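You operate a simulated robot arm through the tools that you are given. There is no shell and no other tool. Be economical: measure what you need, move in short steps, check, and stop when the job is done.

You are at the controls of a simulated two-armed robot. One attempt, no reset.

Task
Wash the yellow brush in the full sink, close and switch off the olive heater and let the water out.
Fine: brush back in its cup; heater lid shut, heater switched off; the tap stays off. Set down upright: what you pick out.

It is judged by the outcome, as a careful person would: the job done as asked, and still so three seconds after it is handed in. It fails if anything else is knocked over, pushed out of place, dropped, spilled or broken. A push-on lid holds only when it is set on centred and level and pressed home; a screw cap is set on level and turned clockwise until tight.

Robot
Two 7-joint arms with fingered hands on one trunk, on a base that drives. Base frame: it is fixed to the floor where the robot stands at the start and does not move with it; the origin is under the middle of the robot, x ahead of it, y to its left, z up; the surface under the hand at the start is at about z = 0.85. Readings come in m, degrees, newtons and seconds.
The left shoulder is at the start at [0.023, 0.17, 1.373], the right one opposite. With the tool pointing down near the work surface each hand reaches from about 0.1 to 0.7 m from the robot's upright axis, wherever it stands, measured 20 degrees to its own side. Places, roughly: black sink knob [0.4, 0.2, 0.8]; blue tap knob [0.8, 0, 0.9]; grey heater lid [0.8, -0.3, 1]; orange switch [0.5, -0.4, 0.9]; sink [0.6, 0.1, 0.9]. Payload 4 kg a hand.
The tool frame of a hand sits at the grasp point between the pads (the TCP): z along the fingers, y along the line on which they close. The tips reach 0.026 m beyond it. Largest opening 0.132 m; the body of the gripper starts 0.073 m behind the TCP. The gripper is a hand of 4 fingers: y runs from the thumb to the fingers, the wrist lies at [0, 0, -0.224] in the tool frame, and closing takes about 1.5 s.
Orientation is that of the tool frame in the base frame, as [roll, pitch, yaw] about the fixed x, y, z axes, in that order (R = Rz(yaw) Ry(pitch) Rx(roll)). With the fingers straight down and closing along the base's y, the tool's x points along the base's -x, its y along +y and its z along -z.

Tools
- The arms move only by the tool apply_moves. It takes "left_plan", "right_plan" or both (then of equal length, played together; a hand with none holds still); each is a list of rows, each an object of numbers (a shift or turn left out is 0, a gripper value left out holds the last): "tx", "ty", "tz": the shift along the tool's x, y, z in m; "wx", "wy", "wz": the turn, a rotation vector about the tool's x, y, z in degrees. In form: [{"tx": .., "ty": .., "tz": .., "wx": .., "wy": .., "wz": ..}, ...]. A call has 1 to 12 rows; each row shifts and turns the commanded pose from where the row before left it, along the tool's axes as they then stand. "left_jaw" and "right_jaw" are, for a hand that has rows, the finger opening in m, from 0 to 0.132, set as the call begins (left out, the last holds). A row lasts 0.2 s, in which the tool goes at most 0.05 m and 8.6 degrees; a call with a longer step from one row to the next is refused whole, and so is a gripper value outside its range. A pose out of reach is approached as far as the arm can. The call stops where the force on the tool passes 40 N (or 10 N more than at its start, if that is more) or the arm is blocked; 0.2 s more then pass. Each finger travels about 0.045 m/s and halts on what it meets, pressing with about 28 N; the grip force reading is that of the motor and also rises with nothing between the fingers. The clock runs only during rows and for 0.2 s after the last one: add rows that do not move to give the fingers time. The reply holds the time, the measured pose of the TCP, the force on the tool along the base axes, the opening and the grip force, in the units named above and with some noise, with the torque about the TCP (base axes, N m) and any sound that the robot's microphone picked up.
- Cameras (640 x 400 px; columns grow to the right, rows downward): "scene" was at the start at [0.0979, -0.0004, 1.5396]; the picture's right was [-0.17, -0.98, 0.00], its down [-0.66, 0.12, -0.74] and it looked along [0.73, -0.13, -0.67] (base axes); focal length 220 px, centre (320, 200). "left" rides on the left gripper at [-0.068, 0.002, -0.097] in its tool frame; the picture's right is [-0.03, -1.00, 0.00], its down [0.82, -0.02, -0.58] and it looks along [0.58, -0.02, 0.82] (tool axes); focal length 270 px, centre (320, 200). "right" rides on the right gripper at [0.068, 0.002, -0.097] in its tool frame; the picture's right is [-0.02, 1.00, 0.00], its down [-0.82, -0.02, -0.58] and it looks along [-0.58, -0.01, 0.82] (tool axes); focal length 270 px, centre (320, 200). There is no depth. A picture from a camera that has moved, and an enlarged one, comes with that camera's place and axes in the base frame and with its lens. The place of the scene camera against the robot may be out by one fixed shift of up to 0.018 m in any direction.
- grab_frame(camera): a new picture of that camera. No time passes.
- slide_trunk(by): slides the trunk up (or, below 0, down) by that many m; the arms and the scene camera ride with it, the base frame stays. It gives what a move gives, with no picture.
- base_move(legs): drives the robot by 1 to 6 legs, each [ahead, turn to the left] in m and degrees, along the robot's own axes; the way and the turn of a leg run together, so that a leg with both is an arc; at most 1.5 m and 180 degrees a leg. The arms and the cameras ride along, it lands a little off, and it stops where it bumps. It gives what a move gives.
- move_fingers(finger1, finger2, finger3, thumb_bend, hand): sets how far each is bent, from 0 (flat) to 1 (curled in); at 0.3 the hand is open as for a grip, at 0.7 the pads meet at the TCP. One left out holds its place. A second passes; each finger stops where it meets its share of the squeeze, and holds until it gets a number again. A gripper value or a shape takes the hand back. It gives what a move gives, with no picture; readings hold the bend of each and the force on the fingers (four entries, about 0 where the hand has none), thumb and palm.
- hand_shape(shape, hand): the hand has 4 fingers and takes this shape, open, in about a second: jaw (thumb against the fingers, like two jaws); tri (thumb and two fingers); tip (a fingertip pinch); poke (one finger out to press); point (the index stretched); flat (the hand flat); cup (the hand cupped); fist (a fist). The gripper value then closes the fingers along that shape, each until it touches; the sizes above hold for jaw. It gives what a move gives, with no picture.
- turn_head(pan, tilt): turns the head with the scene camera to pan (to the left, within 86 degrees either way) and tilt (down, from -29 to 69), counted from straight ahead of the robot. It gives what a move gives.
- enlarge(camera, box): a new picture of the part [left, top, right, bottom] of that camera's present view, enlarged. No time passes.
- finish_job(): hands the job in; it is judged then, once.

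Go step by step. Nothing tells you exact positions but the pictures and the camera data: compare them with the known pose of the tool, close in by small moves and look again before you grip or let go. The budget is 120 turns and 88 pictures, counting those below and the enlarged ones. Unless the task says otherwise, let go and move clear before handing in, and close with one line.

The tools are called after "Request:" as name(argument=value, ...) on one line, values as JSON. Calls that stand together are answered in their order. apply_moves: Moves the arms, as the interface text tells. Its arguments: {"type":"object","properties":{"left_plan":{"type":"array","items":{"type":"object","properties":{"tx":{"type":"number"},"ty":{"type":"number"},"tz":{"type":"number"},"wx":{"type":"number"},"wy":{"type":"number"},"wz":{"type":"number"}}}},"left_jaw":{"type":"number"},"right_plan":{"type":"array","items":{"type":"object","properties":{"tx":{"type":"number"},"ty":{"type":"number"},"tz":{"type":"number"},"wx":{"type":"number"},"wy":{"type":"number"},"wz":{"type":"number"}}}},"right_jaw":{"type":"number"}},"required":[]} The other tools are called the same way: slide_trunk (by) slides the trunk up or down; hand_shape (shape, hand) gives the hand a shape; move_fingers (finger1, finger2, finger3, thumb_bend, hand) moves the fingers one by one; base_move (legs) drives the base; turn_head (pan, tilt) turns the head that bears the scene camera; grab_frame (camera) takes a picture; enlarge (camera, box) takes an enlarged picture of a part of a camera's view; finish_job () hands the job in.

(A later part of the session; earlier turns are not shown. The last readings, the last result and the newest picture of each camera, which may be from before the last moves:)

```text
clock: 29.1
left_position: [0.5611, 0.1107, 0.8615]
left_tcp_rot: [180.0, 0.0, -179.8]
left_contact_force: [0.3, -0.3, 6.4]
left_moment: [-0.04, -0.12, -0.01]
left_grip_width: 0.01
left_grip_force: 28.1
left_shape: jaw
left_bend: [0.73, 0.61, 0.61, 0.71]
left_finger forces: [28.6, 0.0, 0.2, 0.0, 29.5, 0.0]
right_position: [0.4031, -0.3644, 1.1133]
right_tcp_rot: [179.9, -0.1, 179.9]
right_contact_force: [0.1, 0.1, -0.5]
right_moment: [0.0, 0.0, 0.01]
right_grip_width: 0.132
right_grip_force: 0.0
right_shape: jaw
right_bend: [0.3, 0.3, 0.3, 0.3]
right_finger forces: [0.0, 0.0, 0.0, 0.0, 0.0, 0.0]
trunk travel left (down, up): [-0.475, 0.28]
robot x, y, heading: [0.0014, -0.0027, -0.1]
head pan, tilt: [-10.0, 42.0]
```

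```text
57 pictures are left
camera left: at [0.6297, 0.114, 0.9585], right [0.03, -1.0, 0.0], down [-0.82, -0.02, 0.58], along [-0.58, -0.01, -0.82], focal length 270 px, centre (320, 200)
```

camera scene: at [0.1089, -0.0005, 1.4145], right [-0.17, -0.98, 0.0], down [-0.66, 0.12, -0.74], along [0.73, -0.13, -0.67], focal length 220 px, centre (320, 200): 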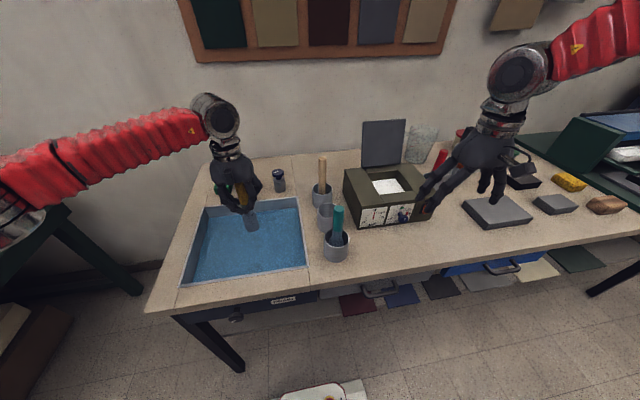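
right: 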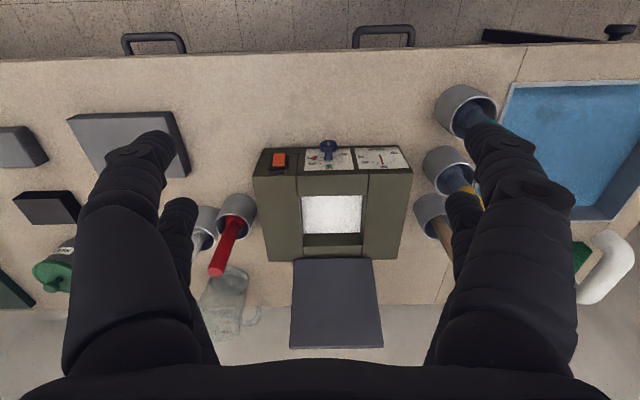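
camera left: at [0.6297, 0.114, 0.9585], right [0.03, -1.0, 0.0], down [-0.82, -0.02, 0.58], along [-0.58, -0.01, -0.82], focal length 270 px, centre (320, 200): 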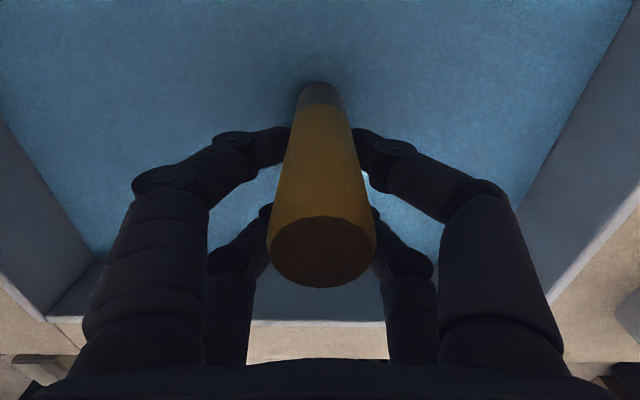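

The head is submerged and just touching the floor (6 N). I raise 1 cm and swish some more, then look.

Request:
apply_moves(left_plan=[{"tz": -0.01}, {"ty": 0.03}, {"ty": -0.03}, {"ty": -0.03}, {"ty": 0.03}, {"tx": 0.025}, {"tx": -0.025}, {"ty": 0.03}, {"ty": -0.03}, {"ty": -0.03}, {"ty": 0.03}, {}])

Request:
apply_moves(left_plan=[{"tz": -0.03}, {"tz": -0.03}, {"tz": -0.04}, {"tz": -0.04}, {"tz": -0.03}, {}, {}, {}, {}])

Request:
enlarge(camera="scene", box=[160, 130, 320, 330])

Request:
grab_frame(camera="left")

```text
clock: 31.7
left_position: [0.5618, 0.1098, 0.8738]
left_tcp_rot: [179.9, 0.0, -180.0]
left_contact_force: [0.6, 0.0, -1.5]
left_moment: [0.0, 0.05, -0.04]
left_grip_width: 0.0098
left_grip_force: 28.2
left_shape: jaw
left_bend: [0.73, 0.61, 0.61, 0.71]
left_finger forces: [26.7, 0.1, 0.0, 0.1, 27.1, 0.1]
right_position: [0.4023, -0.3653, 1.1116]
right_tcp_rot: [179.9, -0.1, 180.0]
right_contact_force: [0.2, -0.1, -0.2]
right_moment: [0.01, -0.02, -0.02]
right_grip_width: 0.1319
right_grip_force: 0.0
right_shape: jaw
right_bend: [0.3, 0.3, 0.3, 0.3]
right_finger forces: [0.0, 0.0, 0.0, 0.1, 0.2, 0.0]
trunk travel left (down, up): [-0.475, 0.28]
robot x, y, heading: [-0.0004, 0.003, -0.0]
head pan, tilt: [-10.0, 42.0]
```

```text
clock: 33.7
left_position: [0.5621, 0.1113, 1.0427]
left_tcp_rot: [180.0, 0.0, -180.0]
left_contact_force: [-0.3, 0.4, -1.8]
left_moment: [0.01, 0.06, 0.01]
left_grip_width: 0.0101
left_grip_force: 27.7
left_shape: jaw
left_bend: [0.73, 0.61, 0.61, 0.71]
left_finger forces: [26.6, 0.0, 0.0, 0.0, 26.9, 0.0]
right_position: [0.4045, -0.3645, 1.1126]
right_tcp_rot: [-180.0, -0.1, -180.0]
right_contact_force: [-0.1, 0.6, -0.8]
right_moment: [0.02, 0.02, -0.01]
right_grip_width: 0.132
right_grip_force: 0.0
right_shape: jaw
right_bend: [0.3, 0.3, 0.3, 0.3]
right_finger forces: [0.1, 0.1, 0.0, 0.1, 0.1, 0.0]
trunk travel left (down, up): [-0.475, 0.28]
robot x, y, heading: [-0.0016, 0.0034, 0.4]
head pan, tilt: [-10.0, 42.0]
```

```text
2.00 times, centred on (240, 230) of scene
camera zoom: at [0.109, -0.0004, 1.4144], right [-0.17, -0.98, 0.0], down [-0.66, 0.12, -0.74], along [0.73, -0.13, -0.67], focal length 440 px, centre (480, 140)
```

zoom: 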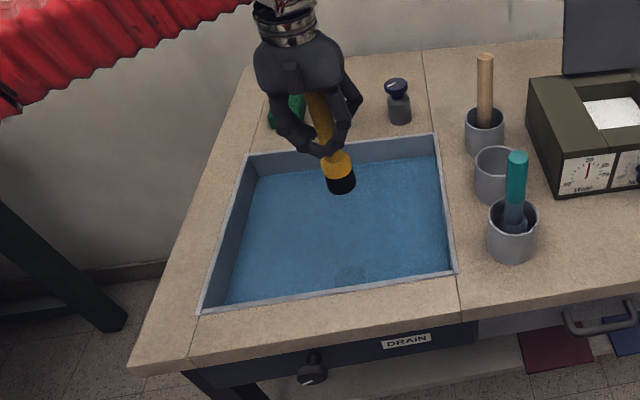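

```text
55 pictures are left
camera left: at [0.6299, 0.1139, 1.14], right [0.03, -1.0, 0.0], down [-0.82, -0.02, 0.58], along [-0.58, -0.02, -0.82], focal length 270 px, centre (320, 200)
```

left: 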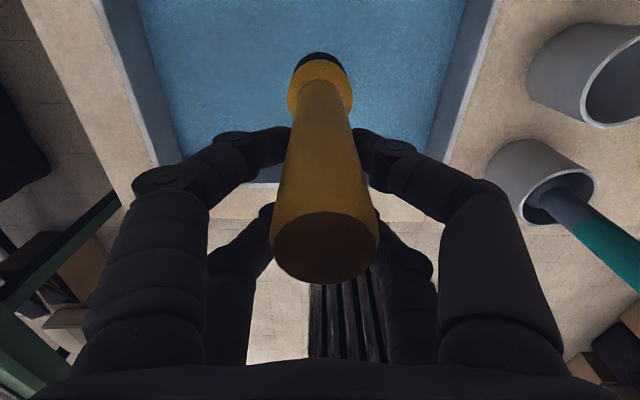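

The dirt is washed off (yellow ferrule, black bristles now clean). I carry it back over its cup and look.

Request:
apply_moves(left_plan=[{"tz": -0.04}, {"tz": -0.04}, {"ty": -0.03, "tx": -0.01}, {"ty": -0.045}, {"ty": -0.045}, {"ty": -0.045}, {"ty": -0.045}, {"ty": -0.03}, {}, {}])

Request:
grab_frame(camera="left")

Request:
enlarge(camera="scene", box=[280, 110, 400, 270])

```text
clock: 35.9
left_position: [0.5712, -0.1302, 1.124]
left_tcp_rot: [179.9, 0.0, -180.0]
left_contact_force: [-0.2, -0.7, -0.6]
left_moment: [0.05, 0.05, 0.0]
left_grip_width: 0.0099
left_grip_force: 28.1
left_shape: jaw
left_bend: [0.73, 0.61, 0.61, 0.71]
left_finger forces: [26.4, 0.0, 0.0, 0.1, 26.7, 0.0]
right_position: [0.4032, -0.3646, 1.1133]
right_tcp_rot: [179.9, -0.1, 180.0]
right_contact_force: [0.2, -0.1, 0.2]
right_moment: [0.0, 0.0, -0.01]
right_grip_width: 0.1318
right_grip_force: 0.0
right_shape: jaw
right_bend: [0.3, 0.3, 0.3, 0.3]
right_finger forces: [0.0, 0.0, 0.1, 0.1, 0.0, 0.0]
trunk travel left (down, up): [-0.475, 0.28]
robot x, y, heading: [-0.0012, 0.0011, -0.1]
head pan, tilt: [-10.0, 42.0]
```

```text
54 pictures are left
camera left: at [0.6403, -0.1279, 1.2204], right [0.03, -1.0, 0.0], down [-0.82, -0.02, 0.58], along [-0.58, -0.01, -0.82], focal length 270 px, centre (320, 200)
```

left: 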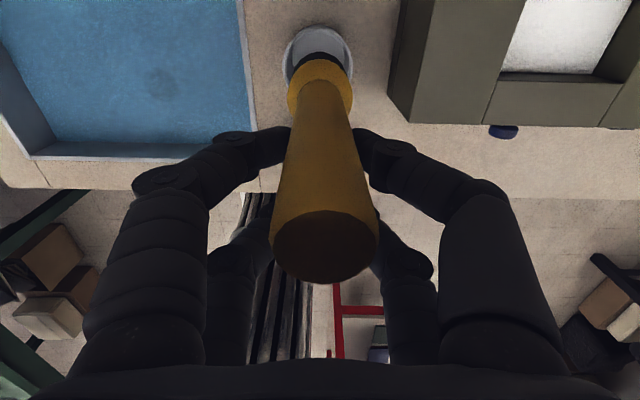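

```text
2.50 times, centred on (340, 190) of scene
camera zoom: at [0.1089, -0.001, 1.4144], right [-0.17, -0.98, 0.0], down [-0.66, 0.12, -0.74], along [0.73, -0.13, -0.67], focal length 550 px, centre (270, 225)
```

zoom: 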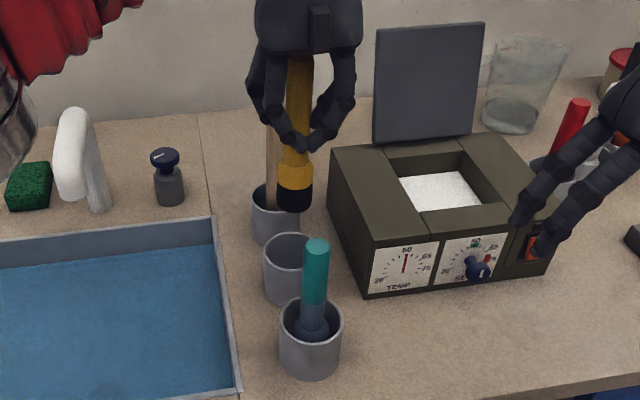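

It hangs exactly as when lifted, over its cup. I lower it straight back.

Request:
apply_moves(left_plan=[{"tz": 0.03}, {"tz": 0.03}, {"tz": 0.03}, {"tz": 0.02}, {"tz": 0.015}, {"tz": 0.01}, {}])

Request:
grab_frame(camera="left")

Request:
enlarge(camera="scene", box=[280, 110, 400, 270])

```text
clock: 37.5
left_position: [0.5726, -0.1294, 0.9859]
left_tcp_rot: [-180.0, 0.0, -180.0]
left_contact_force: [0.0, 0.2, -1.3]
left_moment: [-0.02, 0.01, 0.01]
left_grip_width: 0.0099
left_grip_force: 27.7
left_shape: jaw
left_bend: [0.73, 0.61, 0.61, 0.71]
left_finger forces: [26.2, 0.0, 0.0, 0.0, 26.4, 0.0]
right_position: [0.4037, -0.3652, 1.112]
right_tcp_rot: [180.0, 0.0, -180.0]
right_contact_force: [0.6, -0.2, -0.5]
right_moment: [-0.02, 0.03, 0.02]
right_grip_width: 0.1321
right_grip_force: 0.1
right_shape: jaw
right_bend: [0.3, 0.3, 0.3, 0.3]
right_finger forces: [0.0, 0.0, 0.1, 0.0, 0.1, 0.0]
trunk travel left (down, up): [-0.475, 0.28]
robot x, y, heading: [-0.0001, -0.0038, 0.0]
head pan, tilt: [-10.0, 42.0]
```

```text
52 pictures are left
camera left: at [0.6415, -0.1267, 1.084], right [0.03, -1.0, 0.0], down [-0.82, -0.02, 0.58], along [-0.58, -0.01, -0.82], focal length 270 px, centre (320, 200)
```

left: 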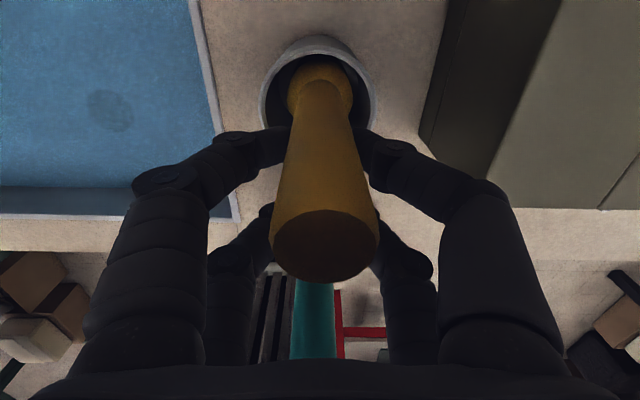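

```text
2.50 times, centred on (340, 190) of scene
camera zoom: at [0.109, -0.0005, 1.4144], right [-0.17, -0.98, 0.0], down [-0.66, 0.12, -0.74], along [0.73, -0.13, -0.67], focal length 550 px, centre (270, 225)
```

zoom: 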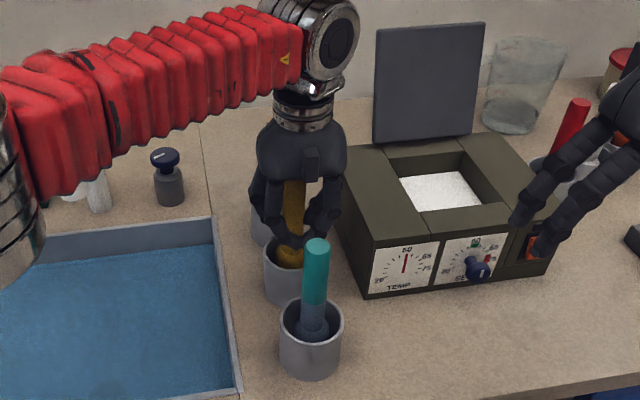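

It is inside the cup. I lower by millimetres until it rests.

Request:
apply_moves(left_plan=[{"tz": 0.003}, {"tz": 0.002}, {}])

```text
clock: 38.3
left_position: [0.5714, -0.1293, 0.9829]
left_tcp_rot: [179.9, -0.1, 180.0]
left_contact_force: [0.4, -0.4, -0.6]
left_moment: [0.01, 0.01, 0.01]
left_grip_width: 0.0097
left_grip_force: 27.3
left_shape: jaw
left_bend: [0.73, 0.61, 0.61, 0.71]
left_finger forces: [26.2, 0.0, 0.1, 0.1, 26.5, 0.1]
right_position: [0.4034, -0.3638, 1.1132]
right_tcp_rot: [-180.0, 0.0, 180.0]
right_contact_force: [0.0, -0.5, 0.1]
right_moment: [0.0, -0.03, 0.01]
right_grip_width: 0.1317
right_grip_force: 0.1
right_shape: jaw
right_bend: [0.3, 0.3, 0.3, 0.3]
right_finger forces: [0.0, 0.1, 0.1, 0.1, 0.0, 0.1]
trunk travel left (down, up): [-0.475, 0.28]
robot x, y, heading: [0.0034, -0.0021, -0.1]
head pan, tilt: [-10.0, 42.0]
```

Request:
apply_moves(left_plan=[{"tz": 0.002}, {"tz": 0.002}, {}])

```text
clock: 39.1
left_position: [0.5706, -0.1286, 0.9812]
left_tcp_rot: [-179.9, 0.1, -180.0]
left_contact_force: [1.4, 0.7, 12.2]
left_moment: [-0.02, -0.26, -0.02]
left_grip_width: 0.0101
left_grip_force: 27.5
left_shape: jaw
left_bend: [0.73, 0.61, 0.61, 0.71]
left_finger forces: [28.5, 0.1, 0.0, 0.0, 27.5, 0.0]
right_position: [0.4019, -0.3645, 1.1143]
right_tcp_rot: [-180.0, 0.1, -179.9]
right_contact_force: [-0.2, -0.5, -0.6]
right_moment: [0.0, 0.01, -0.01]
right_grip_width: 0.1318
right_grip_force: 0.0
right_shape: jaw
right_bend: [0.3, 0.3, 0.3, 0.3]
right_finger forces: [0.0, 0.0, 0.1, 0.0, 0.0, 0.0]
trunk travel left (down, up): [-0.475, 0.28]
robot x, y, heading: [0.0002, 0.0035, -0.1]
head pan, tilt: [-10.0, 42.0]
```

The brush rests on the cup floor. I ease up 1 mm, open, and rise clear.

Request:
apply_moves(left_plan=[{"tz": -0.001}, {}, {}, {}, {}, {}, {}], left_jaw=0.09)

Request:
apply_moves(left_plan=[{"tz": -0.03}, {"tz": -0.05}, {"tz": -0.05}, {"tz": -0.02}, {}])

Request:
grab_frame(camera="left")

Request:
enlarge(camera="scene", box=[280, 110, 440, 270])

```text
clock: 40.7
left_position: [0.5718, -0.1281, 0.9798]
left_tcp_rot: [-180.0, 0.0, 179.9]
left_contact_force: [-0.4, -0.4, 0.3]
left_moment: [0.01, -0.01, 0.04]
left_grip_width: 0.0894
left_grip_force: 0.0
left_shape: jaw
left_bend: [0.69, 0.69, 0.69, 0.6]
left_finger forces: [0.0, 0.0, 0.1, 0.0, 0.0, 0.0]
right_position: [0.4024, -0.3646, 1.1125]
right_tcp_rot: [-179.9, 0.0, -180.0]
right_contact_force: [0.6, -0.3, -0.5]
right_moment: [-0.02, -0.01, 0.02]
right_grip_width: 0.1317
right_grip_force: 0.1
right_shape: jaw
right_bend: [0.3, 0.3, 0.3, 0.3]
right_finger forces: [0.0, 0.1, 0.0, 0.0, 0.0, 0.1]
trunk travel left (down, up): [-0.475, 0.28]
robot x, y, heading: [-0.0016, -0.0009, 0.2]
head pan, tilt: [-10.0, 42.0]
```

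```text
clock: 41.9
left_position: [0.5727, -0.129, 1.1304]
left_tcp_rot: [-180.0, 0.1, -180.0]
left_contact_force: [-0.8, -0.3, 0.0]
left_moment: [0.01, 0.0, 0.0]
left_grip_width: 0.0897
left_grip_force: 0.1
left_shape: jaw
left_bend: [0.69, 0.69, 0.69, 0.6]
left_finger forces: [0.0, 0.0, 0.0, 0.0, 0.1, 0.0]
right_position: [0.4033, -0.3639, 1.1121]
right_tcp_rot: [180.0, -0.1, -180.0]
right_contact_force: [-0.3, 0.1, 0.8]
right_moment: [0.01, -0.03, -0.02]
right_grip_width: 0.1317
right_grip_force: 0.0
right_shape: jaw
right_bend: [0.3, 0.3, 0.3, 0.3]
right_finger forces: [0.0, 0.0, 0.0, 0.0, 0.1, 0.1]
trunk travel left (down, up): [-0.475, 0.28]
robot x, y, heading: [-0.0012, -0.0015, -0.2]
head pan, tilt: [-10.0, 42.0]
```

```text
50 pictures are left
camera left: at [0.6405, -0.126, 1.2274], right [0.03, -1.0, 0.0], down [-0.82, -0.02, 0.58], along [-0.58, -0.01, -0.82], focal length 270 px, centre (320, 200)
```

left: 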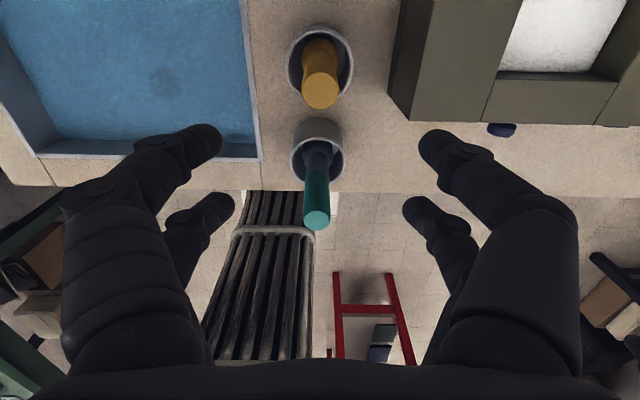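

```text
2.50 times, centred on (360, 190) of scene
camera zoom: at [0.109, -0.0006, 1.4144], right [-0.17, -0.98, 0.0], down [-0.66, 0.12, -0.74], along [0.73, -0.13, -0.67], focal length 550 px, centre (220, 225)
```

zoom: 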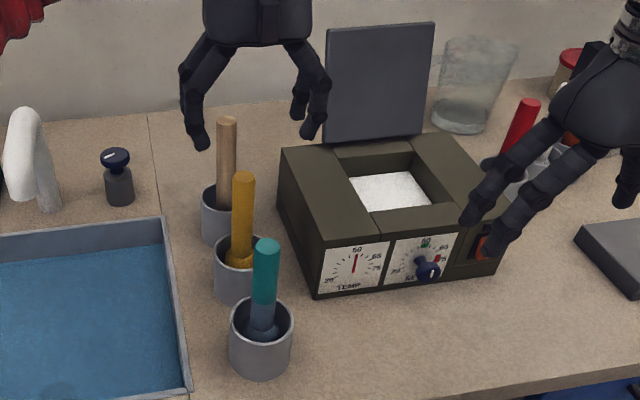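

The brush is upright in its cup. I move the left arm away above the sink's left and look straight down to see whether the base could drive closer for the heater lid.

Request:
apply_moves(left_plan=[{"ty": 0.045}, {"ty": 0.045}, {"ty": 0.04, "tx": 0.02}, {"ty": 0.04, "tx": 0.02}, {"ty": 0.04, "tx": 0.025}, {"ty": 0.04, "tx": 0.025}, {"ty": 0.04, "tx": 0.025}, {"ty": 0.04, "tx": 0.025}, {"ty": 0.04, "tx": 0.025}, {}])

Request:
turn_head(pan=0, tilt=69)

Request:
grab_frame(camera="scene")

Request:
grab_frame(camera="right")

Request:
grab_frame(camera="left")

```text
clock: 44.1
left_position: [0.407, 0.2401, 1.1279]
left_tcp_rot: [180.0, 0.0, 180.0]
left_contact_force: [0.2, 0.0, -0.1]
left_moment: [0.02, 0.02, 0.0]
left_grip_width: 0.0895
left_grip_force: 0.1
left_shape: jaw
left_bend: [0.69, 0.69, 0.69, 0.6]
left_finger forces: [0.0, 0.1, 0.0, 0.1, 0.1, 0.0]
right_position: [0.4038, -0.3646, 1.1128]
right_tcp_rot: [180.0, -0.1, 180.0]
right_contact_force: [0.4, -0.5, -0.3]
right_moment: [0.0, 0.02, -0.02]
right_grip_width: 0.1321
right_grip_force: 0.0
right_shape: jaw
right_bend: [0.3, 0.3, 0.3, 0.3]
right_finger forces: [0.0, 0.1, 0.0, 0.2, 0.0, 0.0]
trunk travel left (down, up): [-0.475, 0.28]
robot x, y, heading: [0.0009, 0.0009, -0.4]
head pan, tilt: [-10.0, 42.0]
```

```text
clock: 45.0
left_position: [0.4067, 0.2402, 1.1296]
left_tcp_rot: [180.0, 0.0, 180.0]
left_contact_force: [-0.1, -0.6, 0.5]
left_moment: [0.02, 0.03, 0.02]
left_grip_width: 0.0899
left_grip_force: 0.1
left_shape: jaw
left_bend: [0.69, 0.69, 0.69, 0.6]
left_finger forces: [0.0, 0.0, 0.0, 0.0, 0.0, 0.0]
right_position: [0.4028, -0.3645, 1.1127]
right_tcp_rot: [-180.0, 0.0, 180.0]
right_contact_force: [-0.1, 0.2, 0.0]
right_moment: [0.03, 0.03, 0.02]
right_grip_width: 0.132
right_grip_force: 0.0
right_shape: jaw
right_bend: [0.3, 0.3, 0.3, 0.3]
right_finger forces: [0.1, 0.0, 0.0, 0.0, 0.0, 0.0]
trunk travel left (down, up): [-0.475, 0.28]
robot x, y, heading: [0.0007, 0.0008, 0.2]
head pan, tilt: [0.0, 68.8]
```

```text
48 pictures are left
camera scene: at [0.0825, 0.0142, 1.3813], right [0.0, -1.0, 0.0], down [-0.93, 0.0, -0.36], along [0.36, 0.0, -0.93], focal length 220 px, centre (320, 200)
```

scene: 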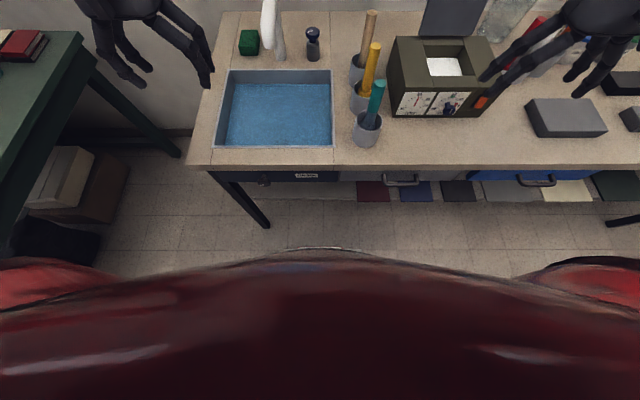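

```text
47 pictures are left
camera right: at [0.3346, -0.3627, 1.2094], right [0.02, 1.0, 0.0], down [0.82, -0.02, 0.58], along [0.58, -0.01, -0.82], focal length 270 px, centre (320, 200)
```

right: 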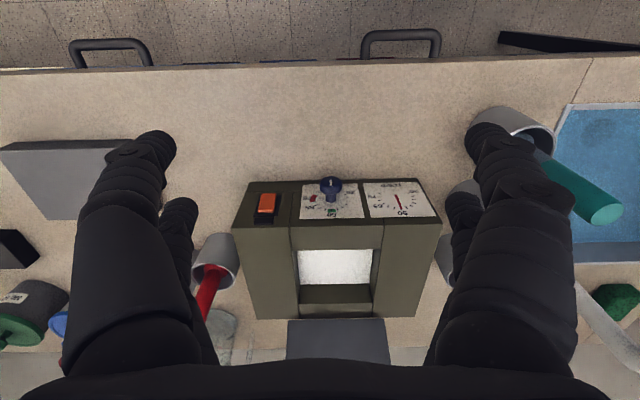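

```text
46 pictures are left
camera left: at [0.475, 0.243, 1.2264], right [0.03, -1.0, 0.0], down [-0.82, -0.02, 0.58], along [-0.58, -0.02, -0.82], focal length 270 px, centre (320, 200)
```

left: 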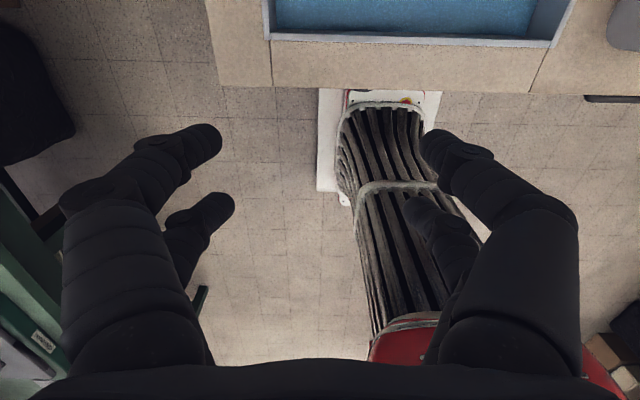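

The base front is near x 0.28 and the table edge near 0.40, so there's about 0.1 m to drive ahead for the heater later. First a closer look at the drain knob and the heater switch.

Request:
enlarge(camera="scene", box=[230, 160, 340, 210])

Request:
enlarge(camera="right", box=[220, 160, 450, 360])

```text
5.82 times, centred on (285, 185) of scene
camera zoom: at [0.0825, 0.0142, 1.3813], right [0.0, -1.0, 0.0], down [-0.93, 0.0, -0.36], along [0.36, 0.0, -0.93], focal length 1281 px, centre (524, 287)
```

zoom: 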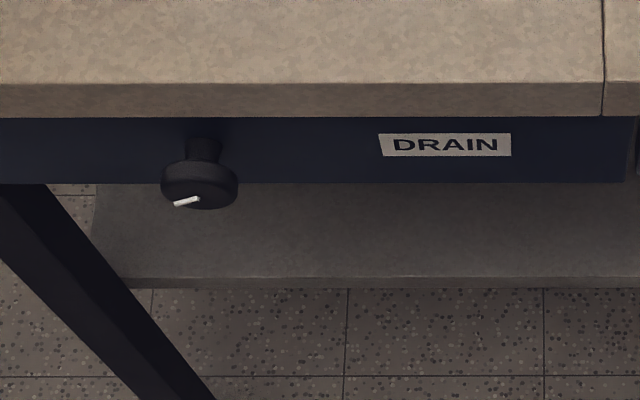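

```text
2.00 times, centred on (335, 260) of right
camera zoom: at [0.3346, -0.3627, 1.2094], right [0.02, 1.0, 0.0], down [0.82, -0.02, 0.58], along [0.58, -0.01, -0.82], focal length 541 px, centre (290, 80)
```

zoom: 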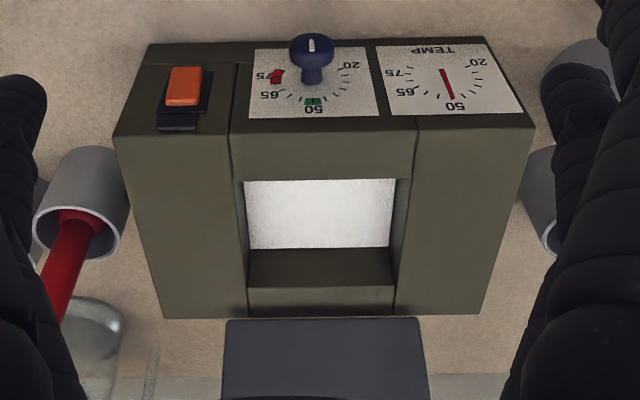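

The knob is a turning type with a pointer mark. I do the heater first: drive ahead 0.10 m so the right hand can reach behind the open lid.

Request:
base_move(legs=[[0.1, 0]])

Request:
turn_head(pan=-30, tilt=40)

Request:
grab_frame(camera="scene")

```text
clock: 46.2
left_position: [0.5098, 0.2391, 1.129]
left_tcp_rot: [-180.0, -0.1, 179.9]
left_contact_force: [0.4, 0.8, 0.1]
left_moment: [0.04, 0.04, -0.01]
left_grip_width: 0.0898
left_grip_force: 0.1
left_shape: jaw
left_bend: [0.69, 0.69, 0.69, 0.6]
left_finger forces: [0.0, 0.0, 0.0, 0.0, 0.0, 0.0]
right_position: [0.5041, -0.3667, 1.1119]
right_tcp_rot: [180.0, -0.1, 179.9]
right_contact_force: [0.8, -0.9, -1.2]
right_moment: [-0.01, 0.07, -0.01]
right_grip_width: 0.1318
right_grip_force: 0.0
right_shape: jaw
right_bend: [0.3, 0.3, 0.3, 0.3]
right_finger forces: [0.1, 0.0, 0.0, 0.0, 0.0, 0.0]
trunk travel left (down, up): [-0.475, 0.28]
robot x, y, heading: [0.0982, 0.002, -0.2]
head pan, tilt: [0.0, 68.8]
```

```text
clock: 47.1
left_position: [0.5093, 0.2389, 1.1299]
left_tcp_rot: [-179.9, 0.0, 179.9]
left_contact_force: [-0.1, -0.4, -0.4]
left_moment: [-0.02, -0.02, 0.02]
left_grip_width: 0.0897
left_grip_force: 0.1
left_shape: jaw
left_bend: [0.69, 0.69, 0.69, 0.6]
left_finger forces: [0.0, 0.0, 0.1, 0.0, 0.0, 0.0]
right_position: [0.5029, -0.3653, 1.113]
right_tcp_rot: [-180.0, -0.1, 179.8]
right_contact_force: [-0.2, 0.9, -0.1]
right_moment: [0.02, -0.02, 0.03]
right_grip_width: 0.1317
right_grip_force: 0.1
right_shape: jaw
right_bend: [0.3, 0.3, 0.3, 0.3]
right_finger forces: [0.1, 0.0, 0.1, 0.0, 0.0, 0.0]
trunk travel left (down, up): [-0.475, 0.28]
robot x, y, heading: [0.1007, 0.0028, -0.3]
head pan, tilt: [-30.0, 40.0]
```

```text
43 pictures are left
camera scene: at [0.2005, -0.0284, 1.4173], right [-0.5, -0.86, 0.0], down [-0.56, 0.32, -0.77], along [0.66, -0.38, -0.64], focal length 220 px, centre (320, 200)
```

scene: 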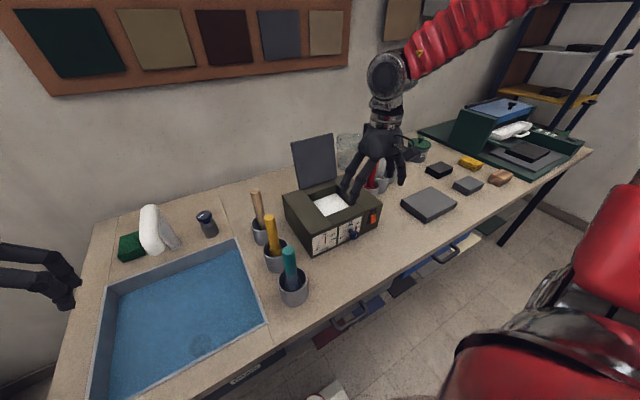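

I raise the right hand, tilt the fingers 37° forward, close them into a hook and move forward high above the lid.

Request:
apply_moves(right_plan=[{"tz": -0.05}, {"tz": -0.05}, {"tz": -0.05}, {"tz": -0.02, "wy": -7.4}, {"wy": -7.4}, {"wy": -7.4}, {"wy": -7.4}, {"wy": -7.4}, {"tx": -0.036, "tz": 0.027, "ty": 0.005}, {"tx": -0.036, "tz": 0.027, "ty": 0.005}, {"tx": -0.036, "tz": 0.027, "ty": 0.005}, {}], right_jaw=0.0)

Request:
grab_frame(camera="right")

Request:
enlarge(camera="scene", box=[220, 30, 460, 270])

```text
clock: 49.8
left_position: [0.5066, 0.239, 1.1304]
left_tcp_rot: [180.0, 0.2, 179.9]
left_contact_force: [-0.3, -1.0, -0.5]
left_moment: [0.02, -0.01, -0.02]
left_grip_width: 0.0897
left_grip_force: 0.0
left_shape: jaw
left_bend: [0.69, 0.69, 0.69, 0.6]
left_finger forces: [0.0, 0.1, 0.0, 0.1, 0.0, 0.1]
right_position: [0.6343, -0.3521, 1.2838]
right_tcp_rot: [179.9, 37.1, 179.7]
right_contact_force: [-0.2, -0.1, 0.0]
right_moment: [0.02, -0.04, -0.01]
right_grip_width: 0.0
right_grip_force: 28.1
right_shape: jaw
right_bend: [0.62, 0.63, 0.63, 0.7]
right_finger forces: [0.0, 0.0, 0.1, 0.0, 0.0, 0.1]
trunk travel left (down, up): [-0.475, 0.28]
robot x, y, heading: [0.1043, 0.004, -0.3]
head pan, tilt: [-30.0, 40.0]
```

```text
42 pictures are left
camera right: at [0.5214, -0.3487, 1.3196], right [0.02, 1.0, 0.02], down [0.3, -0.02, 0.95], along [0.95, -0.02, -0.3], focal length 270 px, centre (320, 200)
```

right: 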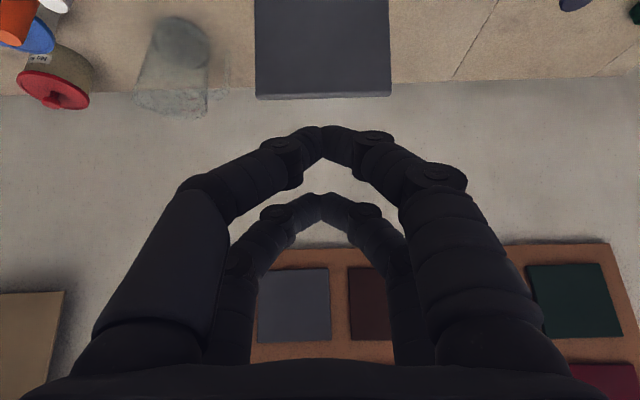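

```text
1.67 times, centred on (340, 150) of scene
camera zoom: at [0.1981, -0.0287, 1.4176], right [-0.5, -0.86, 0.0], down [-0.56, 0.32, -0.77], along [0.66, -0.39, -0.64], focal length 367 px, centre (287, 283)
```

zoom: 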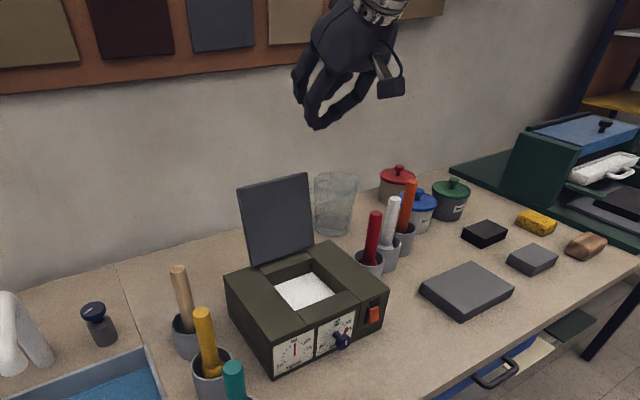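

The lid's top edge is at about (0.775, z 1.116), y -0.425…-0.273. I move over and behind it, then lower the fingertips to ~2 cm below its edge.

Request:
apply_moves(right_plan=[{"tx": -0.038, "tz": 0.0285}, {"tx": -0.038, "tz": 0.0285}, {"tx": -0.038, "tz": 0.0285}, {"tx": -0.038, "tz": 0.0285}, {}, {"tx": 0.024, "tz": 0.032}, {"tx": 0.024, "tz": 0.032}, {"tx": 0.021, "tz": 0.028}, {}])

Request:
grab_frame(camera="right")

Request:
enlarge(camera="scene", box=[220, 30, 460, 270])

```text
clock: 51.8
left_position: [0.5082, 0.2388, 1.1304]
left_tcp_rot: [180.0, -0.1, 179.8]
left_contact_force: [0.7, 0.0, 0.9]
left_moment: [0.01, 0.01, 0.01]
left_grip_width: 0.0896
left_grip_force: 0.1
left_shape: jaw
left_bend: [0.69, 0.69, 0.69, 0.6]
left_finger forces: [0.1, 0.1, 0.0, 0.0, 0.1, 0.1]
right_position: [0.8285, -0.3519, 1.1674]
right_tcp_rot: [179.9, 37.0, 179.8]
right_contact_force: [-0.6, 0.7, -0.6]
right_moment: [-0.02, 0.01, 0.01]
right_grip_width: 0.0
right_grip_force: 27.8
right_shape: jaw
right_bend: [0.62, 0.63, 0.63, 0.7]
right_finger forces: [0.0, 0.0, 0.1, 0.0, 0.0, 0.0]
trunk travel left (down, up): [-0.475, 0.28]
robot x, y, heading: [0.1023, -0.0007, -0.0]
head pan, tilt: [-30.0, 40.0]
```

```text
40 pictures are left
camera right: at [0.7145, -0.3495, 1.204], right [0.02, 1.0, 0.02], down [0.3, -0.02, 0.95], along [0.95, -0.02, -0.31], focal length 270 px, centre (320, 200)
```

right: 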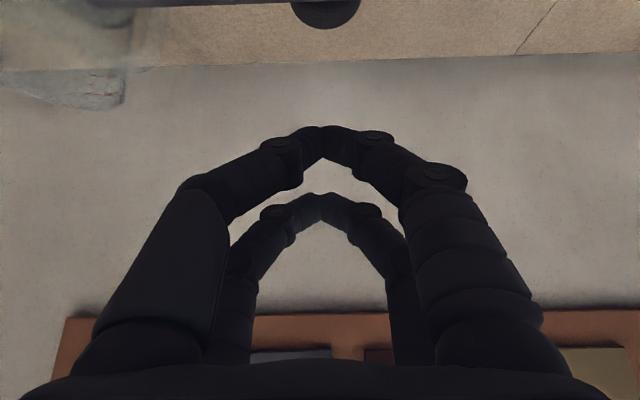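

```text
1.67 times, centred on (340, 150) of scene
camera zoom: at [0.2, -0.0283, 1.4174], right [-0.5, -0.86, 0.0], down [-0.56, 0.32, -0.77], along [0.66, -0.39, -0.64], focal length 367 px, centre (287, 283)
```

zoom: 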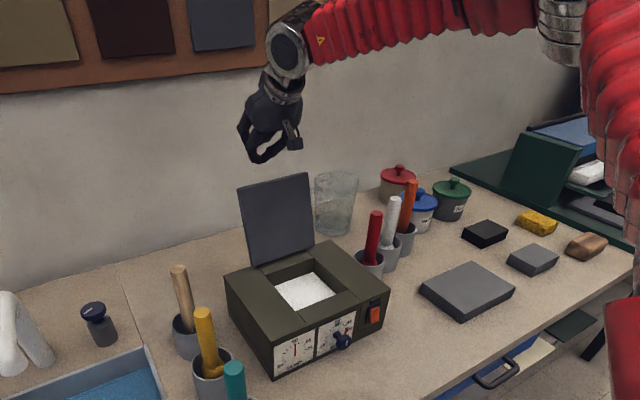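

The fingers are just behind the lid's edge; there also seems to be a knob on the lid's back, lower down. I descend 4.5 cm and then pull forward gently.

Request:
apply_moves(right_plan=[{"tx": 0.015, "tz": 0.02}, {"tx": 0.012, "tz": 0.016}, {}])

Request:
enlarge(camera="scene", box=[280, 60, 400, 200])

```text
clock: 52.5
left_position: [0.5066, 0.2397, 1.1294]
left_tcp_rot: [-179.8, 0.0, 179.9]
left_contact_force: [-0.7, 0.5, -0.3]
left_moment: [0.03, 0.01, -0.01]
left_grip_width: 0.0897
left_grip_force: 0.0
left_shape: jaw
left_bend: [0.69, 0.69, 0.69, 0.6]
left_finger forces: [0.1, 0.0, 0.0, 0.0, 0.0, 0.0]
right_position: [0.8269, -0.3517, 1.1231]
right_tcp_rot: [179.9, 37.0, 179.7]
right_contact_force: [0.3, -0.5, 0.5]
right_moment: [0.01, 0.0, 0.02]
right_grip_width: 0.0
right_grip_force: 28.4
right_shape: jaw
right_bend: [0.62, 0.63, 0.63, 0.7]
right_finger forces: [0.1, 0.2, 0.0, 0.0, 0.0, 0.0]
trunk travel left (down, up): [-0.475, 0.28]
robot x, y, heading: [0.0989, -0.0006, -0.2]
head pan, tilt: [-30.0, 40.0]
```

```text
2.86 times, centred on (340, 130) of scene
camera zoom: at [0.2003, -0.0284, 1.4174], right [-0.5, -0.86, 0.0], down [-0.56, 0.32, -0.77], along [0.66, -0.39, -0.64], focal length 629 px, centre (263, 400)
```

zoom: 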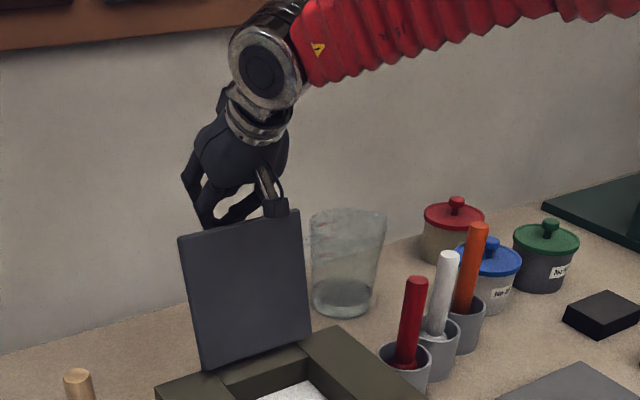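

Tips are hooked behind the lid. I pull toward the robot in small steps.

Request:
apply_moves(right_plan=[{"tx": 0.012, "tz": -0.009}, {"tx": 0.012, "tz": -0.009}, {"tx": 0.012, "tz": -0.009}, {"tx": 0.012, "tz": -0.009}, {"tx": 0.012, "tz": -0.009}, {}])

Request:
enlarge(camera="scene", box=[260, 60, 400, 260])

```text
clock: 54.0
left_position: [0.5084, 0.2381, 1.129]
left_tcp_rot: [180.0, 0.0, 179.9]
left_contact_force: [0.2, 0.2, -0.1]
left_moment: [0.01, -0.02, 0.0]
left_grip_width: 0.0898
left_grip_force: 0.1
left_shape: jaw
left_bend: [0.69, 0.69, 0.69, 0.6]
left_finger forces: [0.0, 0.0, 0.0, 0.1, 0.0, 0.0]
right_position: [0.7517, -0.351, 1.1238]
right_tcp_rot: [179.8, 36.9, 179.8]
right_contact_force: [-0.9, -0.1, -0.2]
right_moment: [0.01, -0.02, -0.03]
right_grip_width: 0.0
right_grip_force: 28.1
right_shape: jaw
right_bend: [0.62, 0.63, 0.63, 0.7]
right_finger forces: [0.0, 0.1, 0.1, 0.0, 0.0, 0.0]
trunk travel left (down, up): [-0.475, 0.28]
robot x, y, heading: [0.099, -0.0043, -0.1]
head pan, tilt: [-30.0, 40.0]
```

```text
2.00 times, centred on (330, 160) of scene
camera zoom: at [0.2007, -0.0286, 1.4173], right [-0.5, -0.86, 0.0], down [-0.56, 0.32, -0.77], along [0.66, -0.38, -0.64], focal length 440 px, centre (300, 280)
```

zoom: 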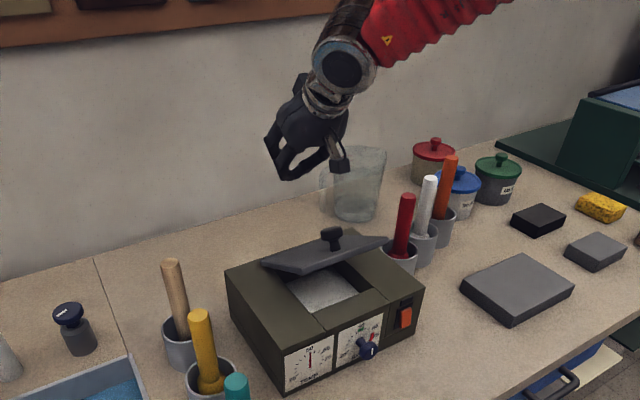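

The lid swung forward and is partway down. I let a moment pass and look again.

Request:
apply_moves(right_plan=[{"tx": -0.012, "tz": -0.016}, {"tx": -0.012, "tz": -0.016}, {}, {}, {}])

Request:
enlarge(camera="scene", box=[260, 100, 400, 260])

Request:
grab_frame(camera="right")

```text
clock: 55.1
left_position: [0.5075, 0.239, 1.1301]
left_tcp_rot: [180.0, 0.1, 179.9]
left_contact_force: [-0.4, 0.6, 0.3]
left_moment: [-0.01, 0.04, -0.02]
left_grip_width: 0.09
left_grip_force: 0.1
left_shape: jaw
left_bend: [0.69, 0.69, 0.69, 0.6]
left_finger forces: [0.1, 0.1, 0.0, 0.0, 0.1, 0.1]
right_position: [0.7527, -0.3495, 1.1633]
right_tcp_rot: [179.9, 36.8, 179.7]
right_contact_force: [-0.1, 0.4, 0.1]
right_moment: [0.02, -0.04, 0.04]
right_grip_width: 0.0
right_grip_force: 27.8
right_shape: jaw
right_bend: [0.62, 0.63, 0.63, 0.7]
right_finger forces: [0.1, 0.0, 0.0, 0.0, 0.0, 0.1]
trunk travel left (down, up): [-0.475, 0.28]
robot x, y, heading: [0.1021, 0.0016, -0.2]
head pan, tilt: [-30.0, 40.0]
```

```text
2.50 times, centred on (330, 180) of scene
camera zoom: at [0.2003, -0.0285, 1.4174], right [-0.5, -0.86, 0.0], down [-0.56, 0.32, -0.77], along [0.66, -0.39, -0.64], focal length 550 px, centre (295, 250)
```

zoom: 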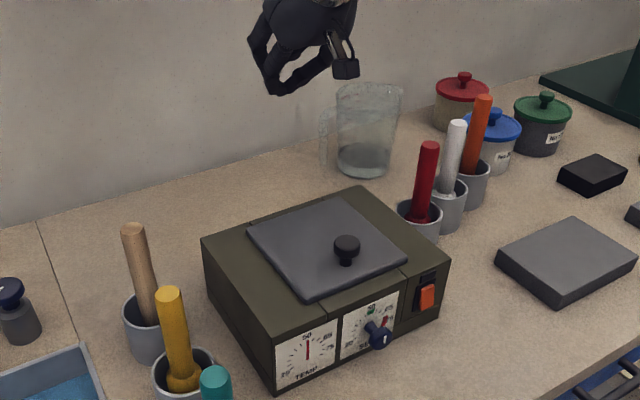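

```text
35 pictures are left
camera right: at [0.6399, -0.3482, 1.1995], right [0.02, 1.0, 0.02], down [0.31, -0.02, 0.95], along [0.95, -0.02, -0.31], focal length 270 px, centre (320, 200)
```

right: 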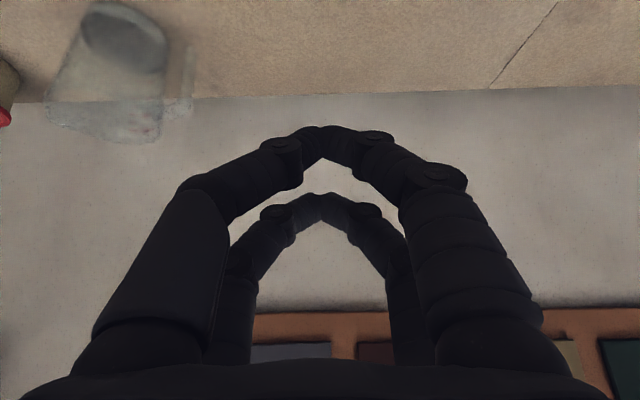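

The lid is shut flat. Now the switch near (0.555, -0.44, 0.90): I retreat the right hand toward the robot, form a poking finger and look.

Request:
apply_moves(right_plan=[{"tx": -0.012, "tz": -0.016}, {"tx": 0.036, "tz": -0.027}, {"tx": 0.036, "tz": -0.027}, {"tx": 0.036, "tz": -0.027}, {"tx": 0.036, "tz": -0.027, "ty": -0.02}, {"tx": 0.036, "tz": -0.027, "ty": -0.03}, {"tx": 0.036, "tz": -0.027, "ty": -0.04}, {"tx": 0.036, "tz": -0.027}, {}, {"tx": 0.024, "tz": 0.032}, {}])

Request:
hand_shape(hand="right", shape="poke")

Request:
grab_frame(camera="right")

Request:
grab_frame(camera="scene")

```text
refused: row 6 steps farther than a row can; nothing moved
```

```text
clock: 56.0
left_position: [0.5075, 0.2393, 1.1297]
left_tcp_rot: [-179.9, 0.0, 179.9]
left_contact_force: [0.1, 1.3, -0.9]
left_moment: [-0.01, -0.03, -0.02]
left_grip_width: 0.0898
left_grip_force: 0.0
left_shape: jaw
left_bend: [0.69, 0.69, 0.69, 0.6]
left_finger forces: [0.1, 0.0, 0.1, 0.0, 0.0, 0.1]
right_position: [0.752, -0.3508, 1.1638]
right_tcp_rot: [179.9, 36.9, 179.8]
right_contact_force: [0.8, -0.1, 0.1]
right_moment: [0.0, 0.01, -0.01]
right_grip_width: 0.0
right_grip_force: 0.0
right_shape: poke
right_bend: [1.0, 1.0, 1.0, 0.34]
right_finger forces: [0.1, 0.0, 0.0, 0.0, 0.0, 0.0]
trunk travel left (down, up): [-0.475, 0.28]
robot x, y, heading: [0.1023, 0.0013, -0.3]
head pan, tilt: [-30.0, 40.0]
```

```text
34 pictures are left
camera right: at [0.6398, -0.3482, 1.1995], right [0.02, 1.0, 0.02], down [0.31, -0.02, 0.95], along [0.95, -0.02, -0.31], focal length 270 px, centre (320, 200)
```

right: 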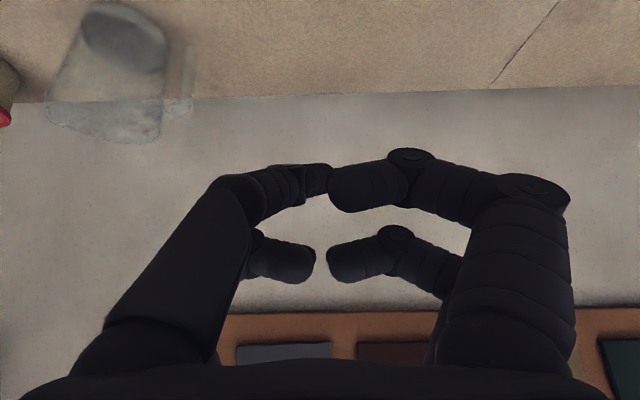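

```text
33 pictures are left
camera scene: at [0.2002, -0.0285, 1.4174], right [-0.5, -0.86, 0.0], down [-0.56, 0.32, -0.77], along [0.66, -0.39, -0.64], focal length 220 px, centre (320, 200)
```

scene: 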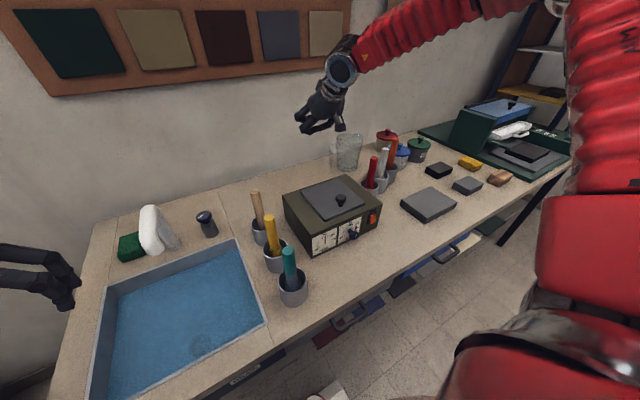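

The poke shape isn't clear-cut; I'll go back to the pinched jaw, whose tip geometry I know, and retreat to in front of the switch.

Request:
hand_shape(hand="right", shape="jaw")

Request:
apply_moves(right_plan=[{"tx": -0.012, "tz": -0.016}, {"tx": 0.036, "tz": -0.027}, {"tx": 0.036, "tz": -0.027}, {"tx": 0.036, "tz": -0.027}, {"tx": 0.032, "tz": -0.024, "ty": -0.02}, {"tx": 0.032, "tz": -0.024, "ty": -0.02}, {"tx": 0.032, "tz": -0.024, "ty": -0.025}, {"tx": 0.032, "tz": -0.024, "ty": -0.025}, {"tx": 0.024, "tz": 0.032}, {"tx": 0.024, "tz": 0.032}, {}], right_jaw=0.0)

Request:
grab_frame(camera="right")

Request:
enlarge(camera="scene", box=[280, 120, 420, 270])

```text
clock: 57.0
left_position: [0.5083, 0.2378, 1.1302]
left_tcp_rot: [-180.0, 0.0, 179.7]
left_contact_force: [0.1, 0.7, 0.4]
left_moment: [0.0, 0.0, 0.01]
left_grip_width: 0.0897
left_grip_force: 0.1
left_shape: jaw
left_bend: [0.69, 0.69, 0.69, 0.6]
left_finger forces: [0.0, 0.0, 0.0, 0.0, 0.0, 0.0]
right_position: [0.7523, -0.3496, 1.1632]
right_tcp_rot: [179.9, 36.9, 179.9]
right_contact_force: [0.7, 0.0, 0.5]
right_moment: [0.02, -0.01, 0.02]
right_grip_width: 0.1319
right_grip_force: 0.0
right_shape: jaw
right_bend: [0.3, 0.3, 0.3, 0.3]
right_finger forces: [0.0, 0.0, 0.0, 0.1, 0.0, 0.0]
trunk travel left (down, up): [-0.475, 0.28]
robot x, y, heading: [0.101, 0.0014, -0.2]
head pan, tilt: [-30.0, 40.0]
```

```text
clock: 59.4
left_position: [0.5092, 0.2419, 1.1286]
left_tcp_rot: [-179.8, -0.1, 179.9]
left_contact_force: [0.0, 1.6, 0.4]
left_moment: [-0.05, 0.01, -0.01]
left_grip_width: 0.0896
left_grip_force: 0.0
left_shape: jaw
left_bend: [0.69, 0.69, 0.69, 0.6]
left_finger forces: [0.1, 0.0, 0.0, 0.0, 0.0, 0.0]
right_position: [0.4565, -0.4378, 1.1044]
right_tcp_rot: [-179.9, 37.0, -180.0]
right_contact_force: [0.7, 1.4, 0.7]
right_moment: [-0.02, 0.01, -0.05]
right_grip_width: 0.0
right_grip_force: 28.2
right_shape: jaw
right_bend: [0.62, 0.63, 0.63, 0.7]
right_finger forces: [0.1, 0.1, 0.0, 0.0, 0.0, 0.1]
trunk travel left (down, up): [-0.475, 0.28]
robot x, y, heading: [0.0984, -0.001, -0.2]
head pan, tilt: [-30.0, 40.0]
```

```text
32 pictures are left
camera right: at [0.3442, -0.436, 1.14], right [0.02, 1.0, 0.01], down [0.31, -0.02, 0.95], along [0.95, -0.02, -0.31], focal length 270 px, centre (320, 200)
```

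right: 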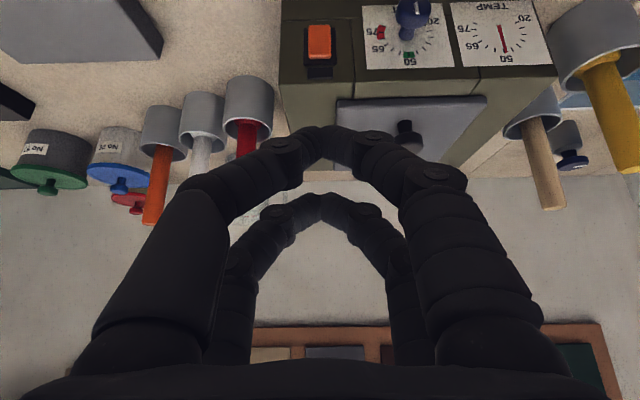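

```text
2.67 times, centred on (350, 195) of scene
camera zoom: at [0.2016, -0.0243, 1.4174], right [-0.5, -0.86, 0.0], down [-0.56, 0.32, -0.77], along [0.66, -0.39, -0.64], focal length 587 px, centre (240, 213)
```

zoom: 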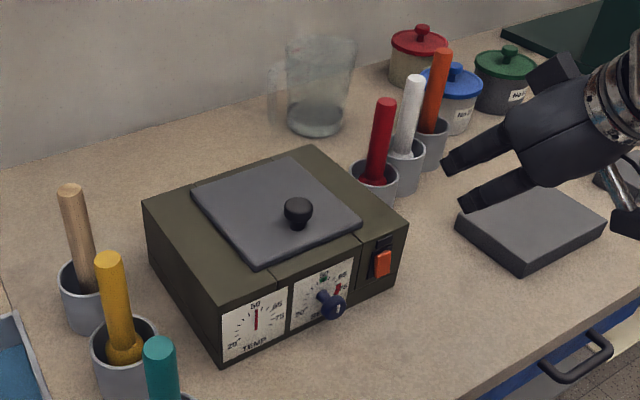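

Request:
enlarge(camera="right", box=[260, 0, 400, 110])

Request:
enlarge(camera="scene", box=[350, 190, 390, 235])

```text
3.64 times, centred on (330, 55) of right
camera zoom: at [0.3442, -0.436, 1.14], right [0.02, 1.0, 0.01], down [0.31, -0.02, 0.95], along [0.95, -0.02, -0.31], focal length 983 px, centre (284, 727)
```

zoom: 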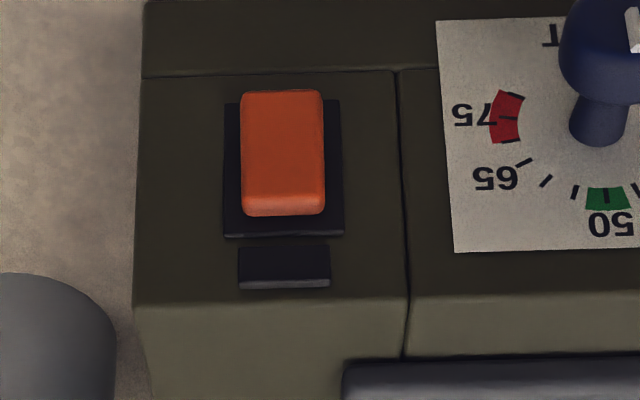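

```text
8.89 times, centred on (370, 212) of scene
camera zoom: at [0.2016, -0.0243, 1.4174], right [-0.5, -0.86, 0.0], down [-0.56, 0.32, -0.77], along [0.66, -0.39, -0.64], focal length 1957 px, centre (-124, 89)
```

zoom: 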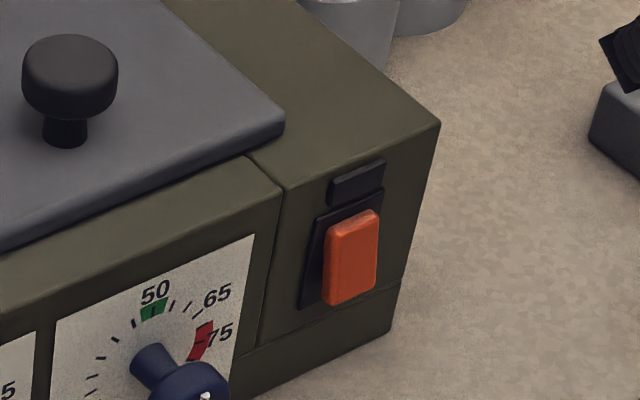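

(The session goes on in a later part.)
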